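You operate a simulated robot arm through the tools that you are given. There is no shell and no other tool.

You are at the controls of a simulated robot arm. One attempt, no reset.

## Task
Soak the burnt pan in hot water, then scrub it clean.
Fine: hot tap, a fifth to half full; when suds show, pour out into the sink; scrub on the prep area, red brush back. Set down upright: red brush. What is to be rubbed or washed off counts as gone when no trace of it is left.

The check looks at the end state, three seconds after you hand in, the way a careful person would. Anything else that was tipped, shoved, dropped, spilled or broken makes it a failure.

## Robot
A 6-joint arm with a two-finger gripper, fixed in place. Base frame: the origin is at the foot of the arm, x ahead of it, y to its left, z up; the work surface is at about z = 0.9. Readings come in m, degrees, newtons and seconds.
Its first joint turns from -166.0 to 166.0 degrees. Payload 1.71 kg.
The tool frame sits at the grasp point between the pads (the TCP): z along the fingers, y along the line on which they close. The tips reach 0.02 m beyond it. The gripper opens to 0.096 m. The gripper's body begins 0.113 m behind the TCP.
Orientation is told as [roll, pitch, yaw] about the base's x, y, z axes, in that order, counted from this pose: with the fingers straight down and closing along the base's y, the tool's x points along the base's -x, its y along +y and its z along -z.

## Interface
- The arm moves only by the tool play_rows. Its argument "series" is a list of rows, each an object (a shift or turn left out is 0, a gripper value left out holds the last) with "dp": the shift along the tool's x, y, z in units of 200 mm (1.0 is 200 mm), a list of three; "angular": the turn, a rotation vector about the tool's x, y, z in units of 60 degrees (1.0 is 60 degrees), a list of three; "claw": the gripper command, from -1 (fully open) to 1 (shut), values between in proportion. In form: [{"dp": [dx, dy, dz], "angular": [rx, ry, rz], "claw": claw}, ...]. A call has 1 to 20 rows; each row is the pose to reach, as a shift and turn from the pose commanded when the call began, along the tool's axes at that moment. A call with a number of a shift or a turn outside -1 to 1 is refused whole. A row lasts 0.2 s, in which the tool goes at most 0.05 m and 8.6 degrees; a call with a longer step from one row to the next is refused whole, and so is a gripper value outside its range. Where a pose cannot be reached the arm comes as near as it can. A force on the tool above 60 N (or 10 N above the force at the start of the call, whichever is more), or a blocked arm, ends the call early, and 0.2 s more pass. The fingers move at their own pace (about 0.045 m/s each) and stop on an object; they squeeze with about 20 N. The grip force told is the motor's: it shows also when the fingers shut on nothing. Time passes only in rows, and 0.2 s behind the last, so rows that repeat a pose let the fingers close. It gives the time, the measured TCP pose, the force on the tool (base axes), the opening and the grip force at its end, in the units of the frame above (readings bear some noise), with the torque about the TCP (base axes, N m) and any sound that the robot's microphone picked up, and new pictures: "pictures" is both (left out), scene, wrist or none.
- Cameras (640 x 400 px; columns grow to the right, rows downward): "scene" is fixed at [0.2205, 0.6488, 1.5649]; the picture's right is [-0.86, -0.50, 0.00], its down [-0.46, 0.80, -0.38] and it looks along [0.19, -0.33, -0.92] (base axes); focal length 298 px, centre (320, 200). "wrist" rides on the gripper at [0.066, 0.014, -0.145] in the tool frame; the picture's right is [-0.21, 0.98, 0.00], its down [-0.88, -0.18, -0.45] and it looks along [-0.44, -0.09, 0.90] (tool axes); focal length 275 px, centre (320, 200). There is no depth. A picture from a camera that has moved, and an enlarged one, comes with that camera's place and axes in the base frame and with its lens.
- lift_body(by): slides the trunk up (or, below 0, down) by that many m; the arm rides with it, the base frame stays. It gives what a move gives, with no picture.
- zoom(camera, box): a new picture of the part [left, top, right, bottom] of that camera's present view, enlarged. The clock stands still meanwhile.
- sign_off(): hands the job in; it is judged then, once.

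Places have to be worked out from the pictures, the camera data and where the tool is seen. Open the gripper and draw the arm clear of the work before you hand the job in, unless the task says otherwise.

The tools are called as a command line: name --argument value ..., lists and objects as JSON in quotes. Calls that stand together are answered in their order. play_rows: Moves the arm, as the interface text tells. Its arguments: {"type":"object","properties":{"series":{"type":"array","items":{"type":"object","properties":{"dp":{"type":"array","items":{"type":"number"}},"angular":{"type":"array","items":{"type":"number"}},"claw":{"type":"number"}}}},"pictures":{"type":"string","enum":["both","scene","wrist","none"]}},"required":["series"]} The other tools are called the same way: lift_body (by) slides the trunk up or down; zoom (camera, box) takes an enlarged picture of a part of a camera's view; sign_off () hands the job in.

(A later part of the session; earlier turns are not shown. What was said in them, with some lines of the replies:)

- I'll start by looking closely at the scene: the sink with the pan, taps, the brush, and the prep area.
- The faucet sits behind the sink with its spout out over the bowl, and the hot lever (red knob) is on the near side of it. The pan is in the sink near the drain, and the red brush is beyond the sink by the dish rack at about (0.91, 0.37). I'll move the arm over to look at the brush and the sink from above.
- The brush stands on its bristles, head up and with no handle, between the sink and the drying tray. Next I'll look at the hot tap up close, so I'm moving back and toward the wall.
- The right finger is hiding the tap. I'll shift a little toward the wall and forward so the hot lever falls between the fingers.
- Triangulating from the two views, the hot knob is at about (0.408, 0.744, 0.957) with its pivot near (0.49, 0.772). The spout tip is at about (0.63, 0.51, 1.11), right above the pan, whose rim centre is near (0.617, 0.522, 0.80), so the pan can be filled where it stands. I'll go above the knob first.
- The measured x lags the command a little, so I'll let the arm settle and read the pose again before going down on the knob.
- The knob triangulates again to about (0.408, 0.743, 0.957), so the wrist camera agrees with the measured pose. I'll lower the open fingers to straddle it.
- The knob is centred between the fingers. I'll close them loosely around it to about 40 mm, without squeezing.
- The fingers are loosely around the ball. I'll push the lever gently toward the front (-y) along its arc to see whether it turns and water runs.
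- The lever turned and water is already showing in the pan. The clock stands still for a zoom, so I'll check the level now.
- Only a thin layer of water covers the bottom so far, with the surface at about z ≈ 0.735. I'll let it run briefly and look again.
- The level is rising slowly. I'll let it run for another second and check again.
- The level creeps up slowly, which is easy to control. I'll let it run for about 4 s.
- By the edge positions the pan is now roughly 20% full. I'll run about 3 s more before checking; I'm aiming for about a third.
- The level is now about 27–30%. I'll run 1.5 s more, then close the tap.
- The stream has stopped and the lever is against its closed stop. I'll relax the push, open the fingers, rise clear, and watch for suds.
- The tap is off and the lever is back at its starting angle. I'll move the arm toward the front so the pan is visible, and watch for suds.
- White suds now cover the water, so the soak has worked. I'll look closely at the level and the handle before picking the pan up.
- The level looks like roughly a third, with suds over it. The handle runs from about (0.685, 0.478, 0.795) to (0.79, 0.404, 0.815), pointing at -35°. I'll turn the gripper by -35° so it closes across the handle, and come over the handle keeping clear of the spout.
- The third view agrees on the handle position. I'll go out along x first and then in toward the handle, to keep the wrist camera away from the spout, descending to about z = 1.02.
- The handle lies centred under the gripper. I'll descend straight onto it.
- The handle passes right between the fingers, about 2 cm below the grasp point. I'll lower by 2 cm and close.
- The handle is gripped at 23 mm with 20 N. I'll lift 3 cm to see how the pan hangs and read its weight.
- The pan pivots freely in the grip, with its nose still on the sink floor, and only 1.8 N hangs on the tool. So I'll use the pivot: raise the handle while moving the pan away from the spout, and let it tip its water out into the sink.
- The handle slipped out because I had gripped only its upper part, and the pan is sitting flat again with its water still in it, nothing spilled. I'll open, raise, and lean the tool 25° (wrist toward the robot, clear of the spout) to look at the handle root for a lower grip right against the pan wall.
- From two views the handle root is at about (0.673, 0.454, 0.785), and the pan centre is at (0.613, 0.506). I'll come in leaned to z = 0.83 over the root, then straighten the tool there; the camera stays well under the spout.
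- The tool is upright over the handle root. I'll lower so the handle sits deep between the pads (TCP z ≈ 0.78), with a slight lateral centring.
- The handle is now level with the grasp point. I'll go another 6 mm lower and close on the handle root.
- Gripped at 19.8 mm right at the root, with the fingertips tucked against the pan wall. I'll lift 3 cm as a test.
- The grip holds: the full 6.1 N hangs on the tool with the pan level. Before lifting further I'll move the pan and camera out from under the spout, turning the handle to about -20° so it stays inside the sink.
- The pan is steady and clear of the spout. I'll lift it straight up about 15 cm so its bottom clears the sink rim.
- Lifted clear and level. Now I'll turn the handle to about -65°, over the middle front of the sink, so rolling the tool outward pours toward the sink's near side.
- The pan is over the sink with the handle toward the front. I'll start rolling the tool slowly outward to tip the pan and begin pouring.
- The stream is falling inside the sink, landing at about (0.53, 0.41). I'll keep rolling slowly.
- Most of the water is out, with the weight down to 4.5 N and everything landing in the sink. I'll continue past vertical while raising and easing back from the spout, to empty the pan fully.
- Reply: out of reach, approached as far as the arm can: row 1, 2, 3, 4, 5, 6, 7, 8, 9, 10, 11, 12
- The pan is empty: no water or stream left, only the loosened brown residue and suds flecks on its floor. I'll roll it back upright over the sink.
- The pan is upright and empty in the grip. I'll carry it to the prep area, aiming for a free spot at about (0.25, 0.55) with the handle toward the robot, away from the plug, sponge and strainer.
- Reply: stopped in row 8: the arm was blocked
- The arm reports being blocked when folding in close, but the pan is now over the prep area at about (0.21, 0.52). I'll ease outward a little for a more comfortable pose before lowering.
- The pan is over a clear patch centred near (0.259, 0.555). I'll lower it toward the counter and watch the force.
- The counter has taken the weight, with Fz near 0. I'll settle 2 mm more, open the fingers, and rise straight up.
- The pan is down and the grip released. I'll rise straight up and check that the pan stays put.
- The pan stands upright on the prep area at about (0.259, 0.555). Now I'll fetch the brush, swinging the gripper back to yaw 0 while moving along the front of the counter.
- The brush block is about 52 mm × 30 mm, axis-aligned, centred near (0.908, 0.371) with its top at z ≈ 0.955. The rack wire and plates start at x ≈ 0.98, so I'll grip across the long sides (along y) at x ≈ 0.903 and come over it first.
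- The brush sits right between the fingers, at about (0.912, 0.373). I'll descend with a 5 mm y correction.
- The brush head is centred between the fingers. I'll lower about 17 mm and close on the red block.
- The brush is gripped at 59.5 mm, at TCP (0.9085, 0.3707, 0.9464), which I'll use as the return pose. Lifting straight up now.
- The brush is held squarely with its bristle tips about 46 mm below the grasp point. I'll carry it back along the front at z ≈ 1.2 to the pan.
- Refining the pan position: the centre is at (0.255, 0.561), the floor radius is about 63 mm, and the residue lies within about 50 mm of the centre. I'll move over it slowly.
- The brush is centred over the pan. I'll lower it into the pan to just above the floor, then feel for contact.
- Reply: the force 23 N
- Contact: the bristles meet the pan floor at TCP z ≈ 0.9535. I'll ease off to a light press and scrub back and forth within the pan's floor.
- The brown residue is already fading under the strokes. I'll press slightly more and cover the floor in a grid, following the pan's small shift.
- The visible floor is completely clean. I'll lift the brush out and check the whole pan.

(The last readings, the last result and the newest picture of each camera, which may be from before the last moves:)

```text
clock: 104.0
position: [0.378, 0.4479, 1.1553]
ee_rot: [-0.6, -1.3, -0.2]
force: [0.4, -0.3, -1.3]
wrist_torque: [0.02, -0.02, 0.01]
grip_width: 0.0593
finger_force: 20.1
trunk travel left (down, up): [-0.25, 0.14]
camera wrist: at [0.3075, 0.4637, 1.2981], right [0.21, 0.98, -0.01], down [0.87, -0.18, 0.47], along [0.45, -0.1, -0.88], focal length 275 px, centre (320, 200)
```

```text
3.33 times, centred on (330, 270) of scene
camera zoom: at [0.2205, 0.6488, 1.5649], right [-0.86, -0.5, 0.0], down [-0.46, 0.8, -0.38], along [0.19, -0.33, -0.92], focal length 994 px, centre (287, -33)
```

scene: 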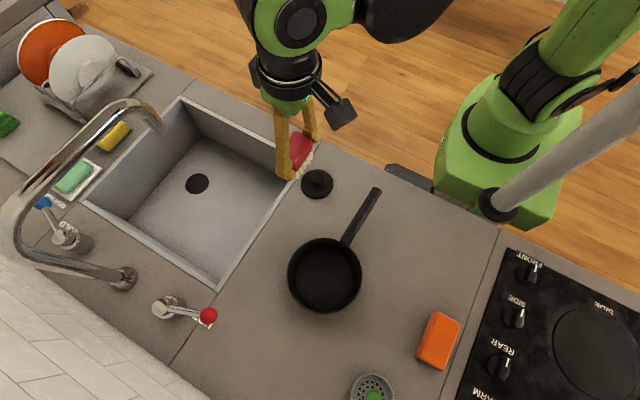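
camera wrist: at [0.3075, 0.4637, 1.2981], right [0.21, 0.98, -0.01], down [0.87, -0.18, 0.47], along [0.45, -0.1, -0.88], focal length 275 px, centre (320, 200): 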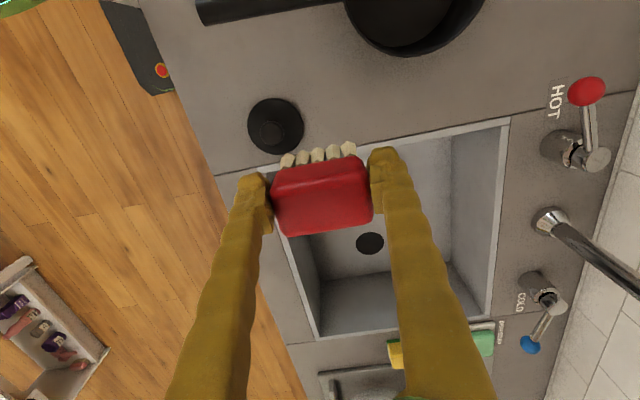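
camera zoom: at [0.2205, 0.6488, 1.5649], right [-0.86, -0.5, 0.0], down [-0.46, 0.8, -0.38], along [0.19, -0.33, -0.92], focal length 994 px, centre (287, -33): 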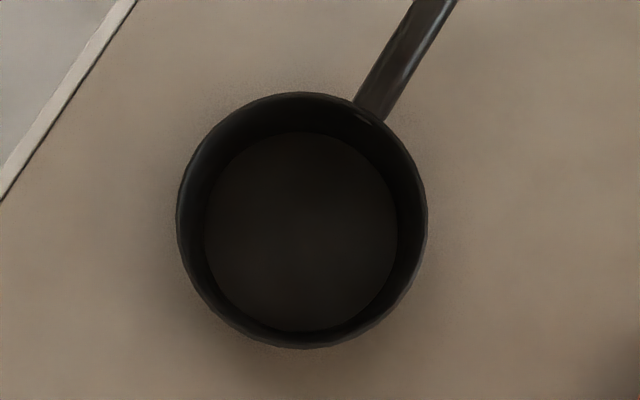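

The pan looks clean from above. I'll zoom further to be sure there isn't even a faint trace left.

zoom --camera "scene" --box '[295, 240, 360, 312]'

zoom --camera "wrist" --box '[330, 0, 500, 60]'

zoom --camera "wrist" --box '[230, 130, 410, 250]'

```text
5.56 times, centred on (328, 276) of scene
camera zoom: at [0.2205, 0.6488, 1.5649], right [-0.86, -0.5, 0.0], down [-0.46, 0.8, -0.38], along [0.19, -0.33, -0.92], focal length 1657 px, centre (278, -222)
```

zoom: 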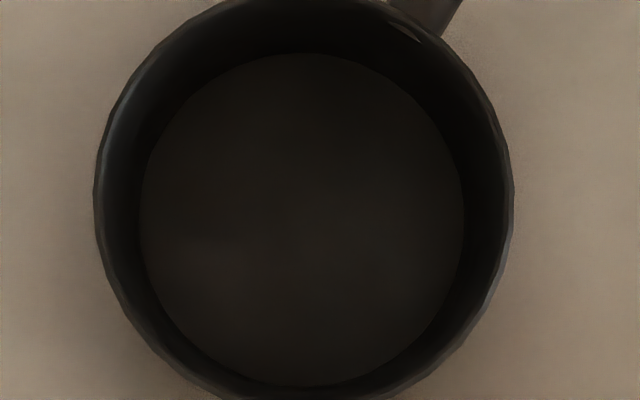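

```text
3.76 times, centred on (415, 30) of wrist
camera zoom: at [0.3075, 0.4637, 1.2981], right [0.21, 0.98, -0.01], down [0.87, -0.18, 0.47], along [0.45, -0.1, -0.88], focal length 1036 px, centre (-38, 840)
```

zoom: 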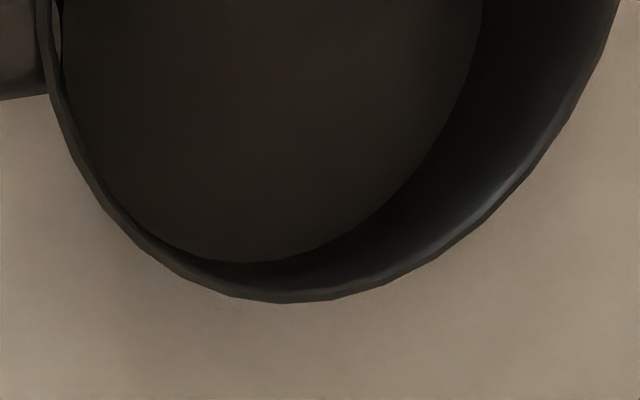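

```text
3.33 times, centred on (320, 190) of wrist
camera zoom: at [0.3075, 0.4637, 1.2981], right [0.21, 0.98, -0.01], down [0.87, -0.18, 0.47], along [0.45, -0.1, -0.88], focal length 918 px, centre (320, 233)
```

zoom: 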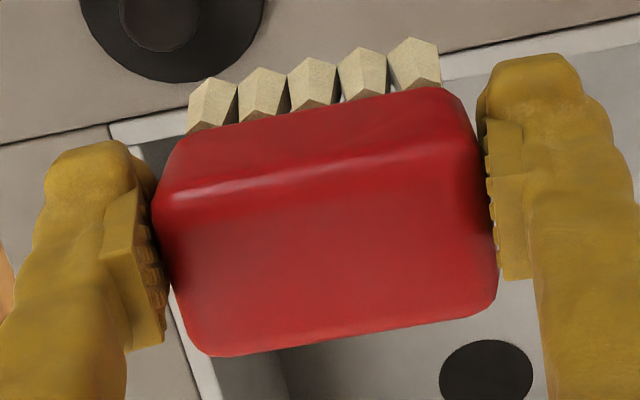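

The pan is spotless. Now I'll take the brush back to its place by the same route.

play_rows --series '[{"dp": [-0.12, -0.1, -0.04]}, {"dp": [-0.24, -0.2, -0.08]}, {"dp": [-0.36, -0.3, -0.12]}, {"dp": [-0.48, -0.4, -0.15]}, {"dp": [-0.61, -0.515, -0.175]}, {"dp": [-0.61, -0.515, -0.175]}]' --pictures "none"

play_rows --series '[{"dp": [-0.2, 0, 0]}, {"dp": [-0.4, 0, 0]}, {"dp": [-0.6, 0, 0]}, {"dp": [-0.8, 0, 0]}, {"dp": [-1.0, 0, 0]}, {"dp": [-1.0, 0, 0]}]' --pictures "none"

play_rows --series '[{"dp": [-0.18, 0.02, 0.03]}, {"dp": [-0.36, 0.05, 0.06]}, {"dp": [-0.54, 0.07, 0.09]}, {"dp": [-0.72, 0.1, 0.12]}, {"dp": [-0.88, 0.12, 0.16]}, {"dp": [-1.0, 0.145, 0.2]}, {"dp": [-1.0, 0.145, 0.2]}]'

```text
clock: 105.4
position: [0.4984, 0.3456, 1.1933]
ee_rot: [-0.5, -1.3, -0.2]
force: [-0.1, 0.8, -0.4]
wrist_torque: [0.02, 0.07, -0.01]
grip_width: 0.0594
finger_force: 20.2
trunk travel left (down, up): [-0.25, 0.14]
```

```text
clock: 106.8
position: [0.6991, 0.347, 1.1989]
ee_rot: [-0.6, -1.1, -0.2]
force: [0.6, -0.3, -0.8]
wrist_torque: [-0.02, 0.08, 0.04]
grip_width: 0.0593
finger_force: 19.8
trunk travel left (down, up): [-0.25, 0.14]
```

```text
clock: 108.4
position: [0.8981, 0.3738, 1.1621]
ee_rot: [-0.6, -1.2, -0.2]
force: [0.7, -0.1, -1.2]
wrist_torque: [0.03, 0.05, 0.04]
grip_width: 0.0593
finger_force: 20.3
trunk travel left (down, up): [-0.25, 0.14]
camera wrist: at [0.8285, 0.3898, 1.3046], right [0.21, 0.98, -0.01], down [0.87, -0.18, 0.47], along [0.45, -0.1, -0.88], focal length 275 px, centre (320, 200)
```

scene: 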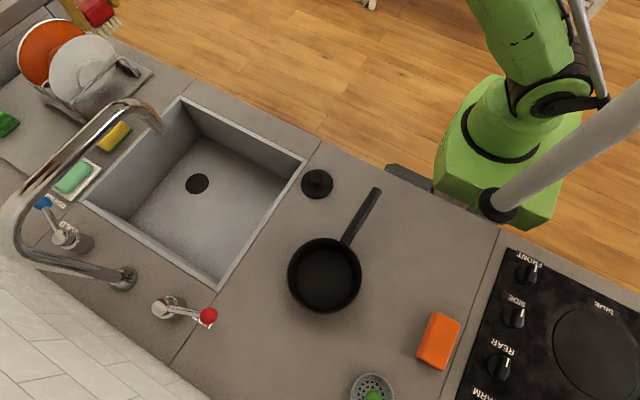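
wrist: 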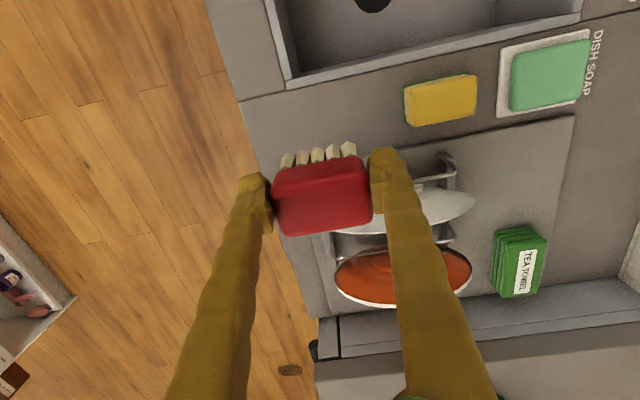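

I'm above the brush's original spot. I'll descend to just above the counter with a 5 mm x correction.

play_rows --series '[{"dp": [-0.026, 0, 0.15]}, {"dp": [-0.026, 0, 0.35]}, {"dp": [-0.026, 0, 0.55]}, {"dp": [-0.026, 0, 0.75]}, {"dp": [-0.026, 0, 0.9]}, {"dp": [-0.026, 0, 1.0]}, {"dp": [-0.026, 0, 1.0]}]'

```text
clock: 110.0
position: [0.9094, 0.372, 0.9623]
ee_rot: [-0.6, -1.3, -0.3]
force: [-0.3, 0.3, -0.8]
wrist_torque: [0.02, 0.04, 0.01]
grip_width: 0.0594
finger_force: 19.9
trunk travel left (down, up): [-0.25, 0.14]
camera wrist: at [0.8393, 0.3877, 1.1054], right [0.21, 0.98, -0.01], down [0.87, -0.18, 0.47], along [0.45, -0.1, -0.88], focal length 275 px, centre (320, 200)
```

scene: 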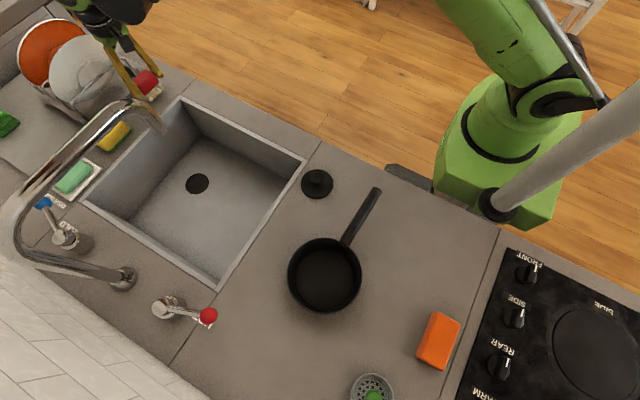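
wrist: 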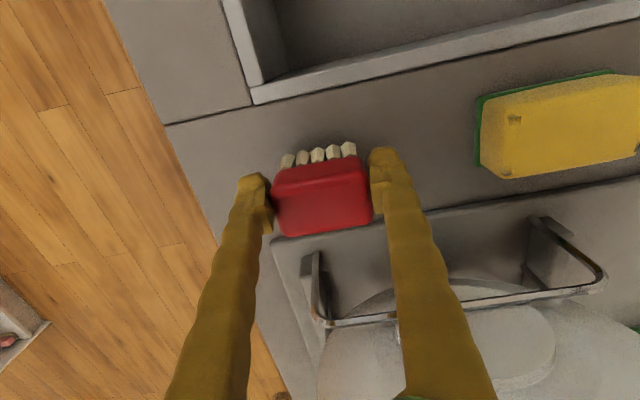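

play_rows --series '[{"dp": [0, 0, 0.03]}, {"dp": [0, 0, 0.06]}, {"dp": [0, 0, 0.075]}, {"dp": [0, 0, 0.075]}]' --pictures "none"

play_rows --series '[{"dp": [0, 0, 0.006]}, {"dp": [0, 0, 0.006]}]' --pictures "none"

```text
clock: 111.0
position: [0.9098, 0.3711, 0.9491]
ee_rot: [-0.6, -1.3, -0.1]
force: [0.0, 0.2, -0.4]
wrist_torque: [-0.02, 0.0, 0.01]
grip_width: 0.0593
finger_force: 20.0
trunk travel left (down, up): [-0.25, 0.14]
```

```text
clock: 111.6
position: [0.9088, 0.3719, 0.9477]
ee_rot: [-0.6, -1.3, -0.2]
force: [-0.1, 0.3, -1.3]
wrist_torque: [0.03, -0.01, -0.01]
grip_width: 0.0593
finger_force: 20.1
trunk travel left (down, up): [-0.25, 0.14]
```

No contact yet; I'll continue in about 1 mm steps.

play_rows --series '[{"dp": [0, 0, 0.006]}, {"dp": [0, 0, 0.006]}]' --pictures "none"

play_rows --series '[{"dp": [0, 0, 0.005]}, {"dp": [0, 0, 0.005]}]' --pictures "none"

play_rows --series '[{"dp": [0, 0, 0.005]}, {"dp": [0, 0, 0.005]}]' --pictures "wrist"

```text
clock: 112.2
position: [0.9082, 0.3711, 0.9464]
ee_rot: [-0.6, -1.3, -0.2]
force: [0.5, 1.8, 2.5]
wrist_torque: [0.07, 0.02, -0.02]
grip_width: 0.0591
finger_force: 20.1
trunk travel left (down, up): [-0.25, 0.14]
```

```text
clock: 112.8
position: [0.908, 0.3702, 0.9456]
ee_rot: [-0.5, -1.3, -0.2]
force: [5.7, 2.0, 17.9]
wrist_torque: [0.01, -0.09, -0.01]
grip_width: 0.0592
finger_force: 19.9
trunk travel left (down, up): [-0.25, 0.14]
```

```text
clock: 113.4
position: [0.9069, 0.3702, 0.9456]
ee_rot: [-0.6, -1.2, -0.2]
force: [4.0, 0.8, 26.0]
wrist_torque: [0.0, 0.24, -0.02]
grip_width: 0.0596
finger_force: 19.9
trunk travel left (down, up): [-0.25, 0.14]
camera wrist: at [0.8373, 0.3868, 1.0879], right [0.21, 0.98, -0.01], down [0.87, -0.18, 0.47], along [0.46, -0.1, -0.88], focal length 275 px, centre (320, 200)
```

wrist: 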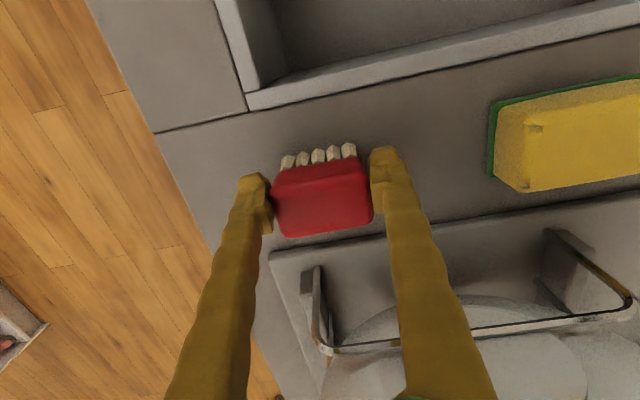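

The brush is on the counter, pressing at 26 N. I'll back off about 1.5 mm to take the load off before opening.

play_rows --series '[{"dp": [0, 0, -0.008]}, {"dp": [0, 0, -0.008]}]' --pictures "none"

```text
clock: 114.0
position: [0.908, 0.3707, 0.9451]
ee_rot: [-0.6, -1.3, -0.2]
force: [-2.4, -0.4, 10.4]
wrist_torque: [-0.05, 0.23, 0.04]
grip_width: 0.0596
finger_force: 19.3
trunk travel left (down, up): [-0.25, 0.14]
```

play_rows --series '[{"dp": [0, 0, -0.004]}, {"dp": [0, 0, -0.004]}]' --pictures "none"

```text
clock: 114.6
position: [0.909, 0.371, 0.9455]
ee_rot: [-0.6, -1.3, -0.2]
force: [-0.4, -0.3, -1.0]
wrist_torque: [0.04, -0.02, 0.02]
grip_width: 0.0595
finger_force: 19.7
trunk travel left (down, up): [-0.25, 0.14]
```

The load is off (about -1 N, just the brush's weight). I'll open gently, then fully, and look.

play_rows --series '[{"claw": -0.35}, {"claw": -0.5}, {"claw": -0.75}, {"claw": -1}, {"claw": -1}, {"claw": -1}]'

zoom --camera "wrist" --box '[220, 110, 420, 260]'

```text
clock: 116.0
position: [0.9076, 0.3714, 0.9464]
ee_rot: [-0.6, -1.2, -0.2]
force: [0.1, -0.3, -0.1]
wrist_torque: [-0.03, 0.03, 0.03]
grip_width: 0.0961
finger_force: 0.2
trunk travel left (down, up): [-0.25, 0.14]
camera wrist: at [0.8382, 0.3872, 1.0886], right [0.21, 0.98, -0.01], down [0.87, -0.18, 0.47], along [0.45, -0.1, -0.88], focal length 275 px, centre (320, 200)
```

scene: 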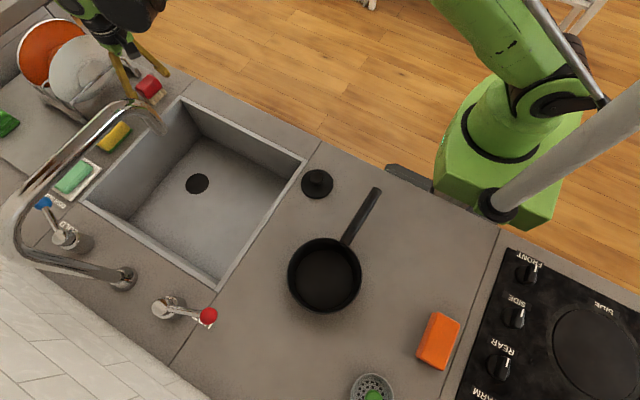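
wrist: 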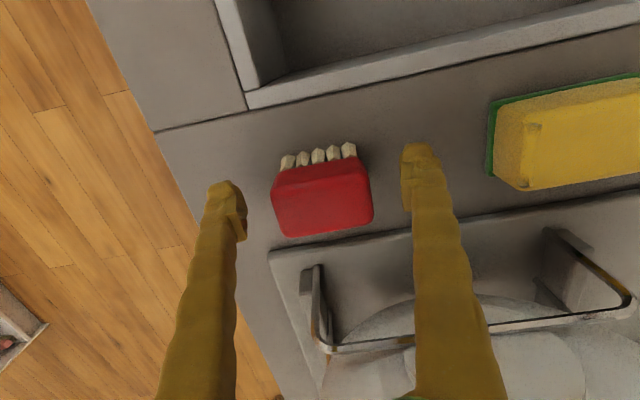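

```text
2.67 times, centred on (320, 185) of wrist
camera zoom: at [0.8382, 0.3872, 1.0886], right [0.21, 0.98, -0.01], down [0.87, -0.18, 0.47], along [0.45, -0.1, -0.88], focal length 734 px, centre (320, 240)
```

zoom: 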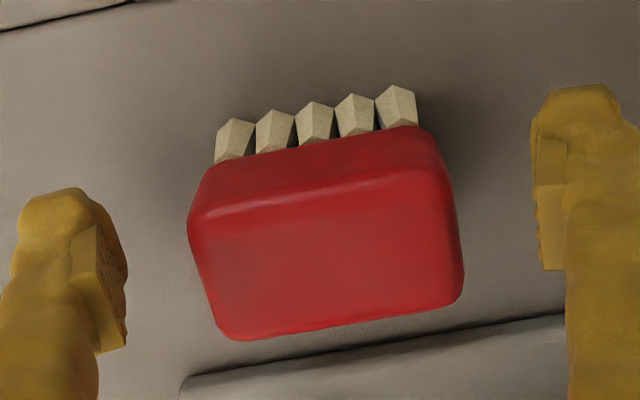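

The brush stands upright on its bristles in its original spot. I'll rise straight up and draw the arm clear.

play_rows --series '[{"dp": [0, 0, -0.1]}, {"dp": [0, 0, -0.25]}, {"dp": [0, 0, -0.45]}, {"dp": [0, 0, -0.65]}, {"dp": [0, 0, -0.85]}, {"dp": [0, 0, -1.0]}, {"dp": [0, 0, -1.0]}]' --pictures "none"

play_rows --series '[{"dp": [0.2, -0.05, -0.05]}, {"dp": [0.4, -0.1, -0.1]}, {"dp": [0.6, -0.15, -0.15]}, {"dp": [0.8, -0.2, -0.2]}, {"dp": [1.0, -0.25, -0.25]}, {"dp": [1.0, -0.25, -0.25]}]' --pictures "wrist"

play_rows --series '[{"dp": [0.2, 0, 0]}, {"dp": [0.4, 0, 0]}, {"dp": [0.6, 0, 0]}, {"dp": [0.8, 0, 0]}, {"dp": [1.0, 0, 0]}, {"dp": [1.0, 0, 0]}]'

```text
clock: 117.6
position: [0.9046, 0.3743, 1.1467]
ee_rot: [-0.6, -1.2, -0.2]
force: [0.1, 0.2, 0.8]
wrist_torque: [0.06, 0.0, 0.0]
grip_width: 0.0959
finger_force: 0.0
trunk travel left (down, up): [-0.25, 0.14]
```

```text
clock: 119.0
position: [0.7023, 0.3251, 1.1911]
ee_rot: [-0.6, -1.4, -0.2]
force: [-0.8, 0.1, 1.2]
wrist_torque: [0.05, -0.06, 0.0]
grip_width: 0.0961
finger_force: 0.1
trunk travel left (down, up): [-0.25, 0.14]
camera wrist: at [0.6322, 0.3396, 1.3346], right [0.21, 0.98, -0.01], down [0.87, -0.18, 0.47], along [0.46, -0.1, -0.88], focal length 275 px, centre (320, 200)
```

wrist: 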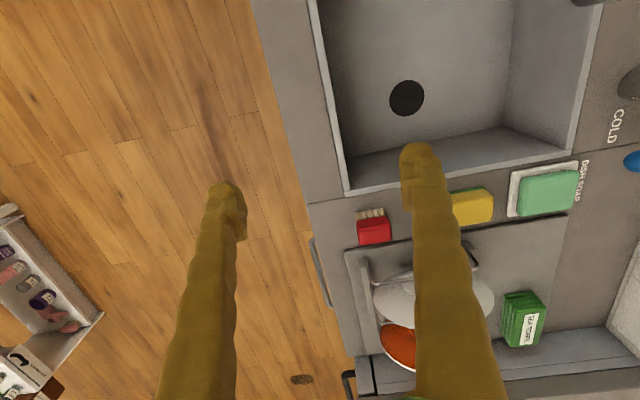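

```text
clock: 120.4
position: [0.5022, 0.3253, 1.1869]
ee_rot: [-0.6, -1.4, -0.3]
force: [-0.4, 0.1, 0.5]
wrist_torque: [0.0, -0.05, -0.04]
grip_width: 0.096
finger_force: 0.1
trunk travel left (down, up): [-0.25, 0.14]
camera wrist: at [0.4321, 0.3411, 1.3298], right [0.21, 0.98, -0.01], down [0.87, -0.18, 0.47], along [0.45, -0.1, -0.88], focal length 275 px, centre (320, 200)
```

scene: 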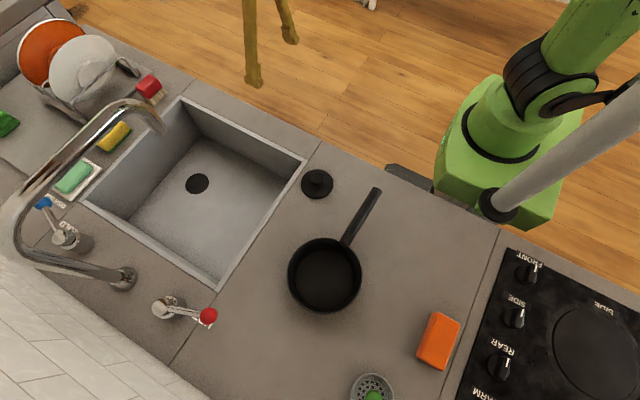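
wrist: 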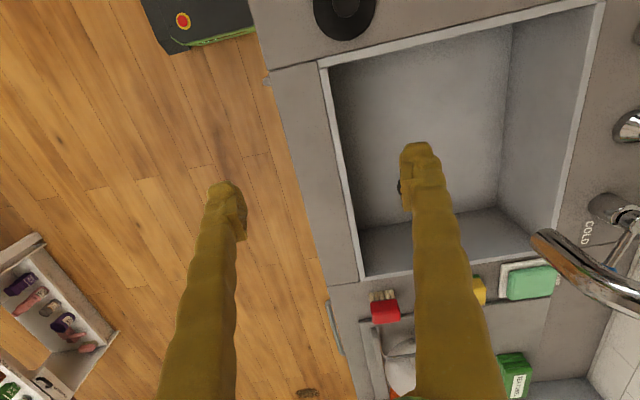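

Everything seems in order. I'll take final close looks at the brush, tap, pan and counter for drips or traces before handing in.

zoom --camera "scene" --box '[110, 50, 230, 125]'

zoom --camera "scene" --box '[60, 120, 280, 340]'

zoom --camera "scene" --box '[270, 160, 410, 330]'

```text
5.33 times, centred on (170, 88) of scene
camera zoom: at [0.2205, 0.6488, 1.5649], right [-0.86, -0.5, 0.0], down [-0.46, 0.8, -0.38], along [0.19, -0.33, -0.92], focal length 1590 px, centre (1120, 800)
```

zoom: 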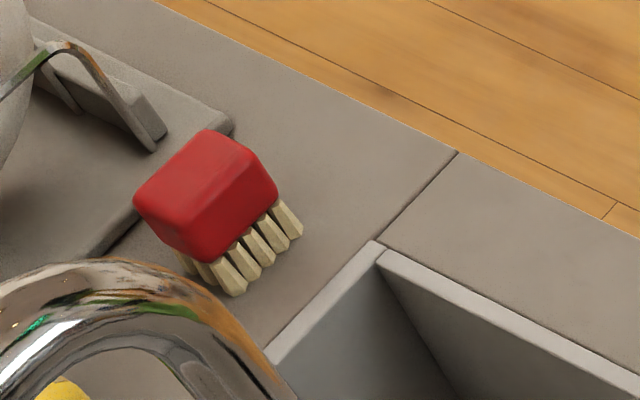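

```text
1.82 times, centred on (170, 230) of scene
camera zoom: at [0.2205, 0.6488, 1.5649], right [-0.86, -0.5, 0.0], down [-0.46, 0.8, -0.38], along [0.19, -0.33, -0.92], focal length 542 px, centre (593, 146)
```

zoom: 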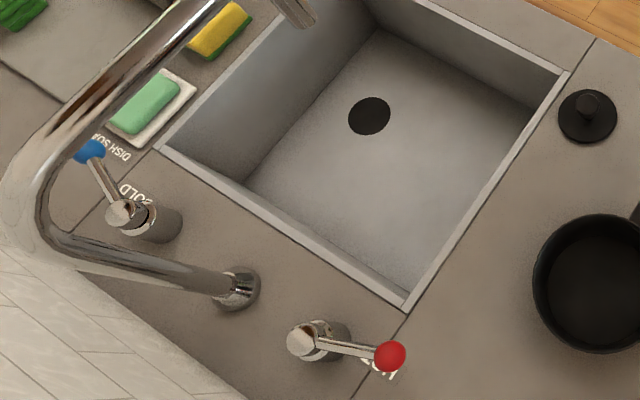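

```text
2.35 times, centred on (340, 245) of scene
camera zoom: at [0.2205, 0.6488, 1.5649], right [-0.86, -0.5, 0.0], down [-0.46, 0.8, -0.38], along [0.19, -0.33, -0.92], focal length 702 px, centre (273, 94)
```

zoom: 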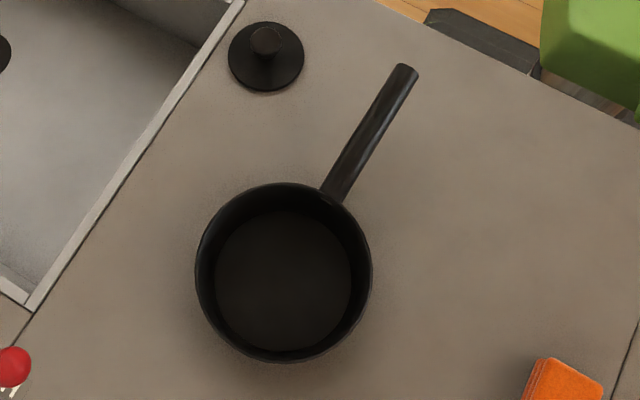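

The pan is clean and upright on the prep area, and the hot tap is closed with no stream. The brush stands upright in its place, the other items haven't moved, and the gripper is open and clear of the work. Handing in.

sign_off

```text
The job is handed in.
```

The pan was soaked, emptied and scrubbed clean, and the job is handed in; I haven't seen the check's verdict.

- **Soak:** I filled the pan from the hot tap where it stood in the sink, to roughly a third by my estimate from the pictures. I then closed the tap, and suds showed about five seconds later.
- **Pour:** I emptied the pan into the sink at a 90° tilt. That was as far as the arm could roll it, and no water was visible in it afterwards.
- **Scrub:** The pan is on the prep area. After two passes with the red brush, close-up views show no residue or suds left.
- **Brush:** It is back in its original spot, upright on its bristles.

- **Slip:** My first grip on the pan handle slipped and the pan settled back flat in the sink. Nothing spilled.
- **Other objects:** In the last pictures nothing else looked moved, tipped or wet.
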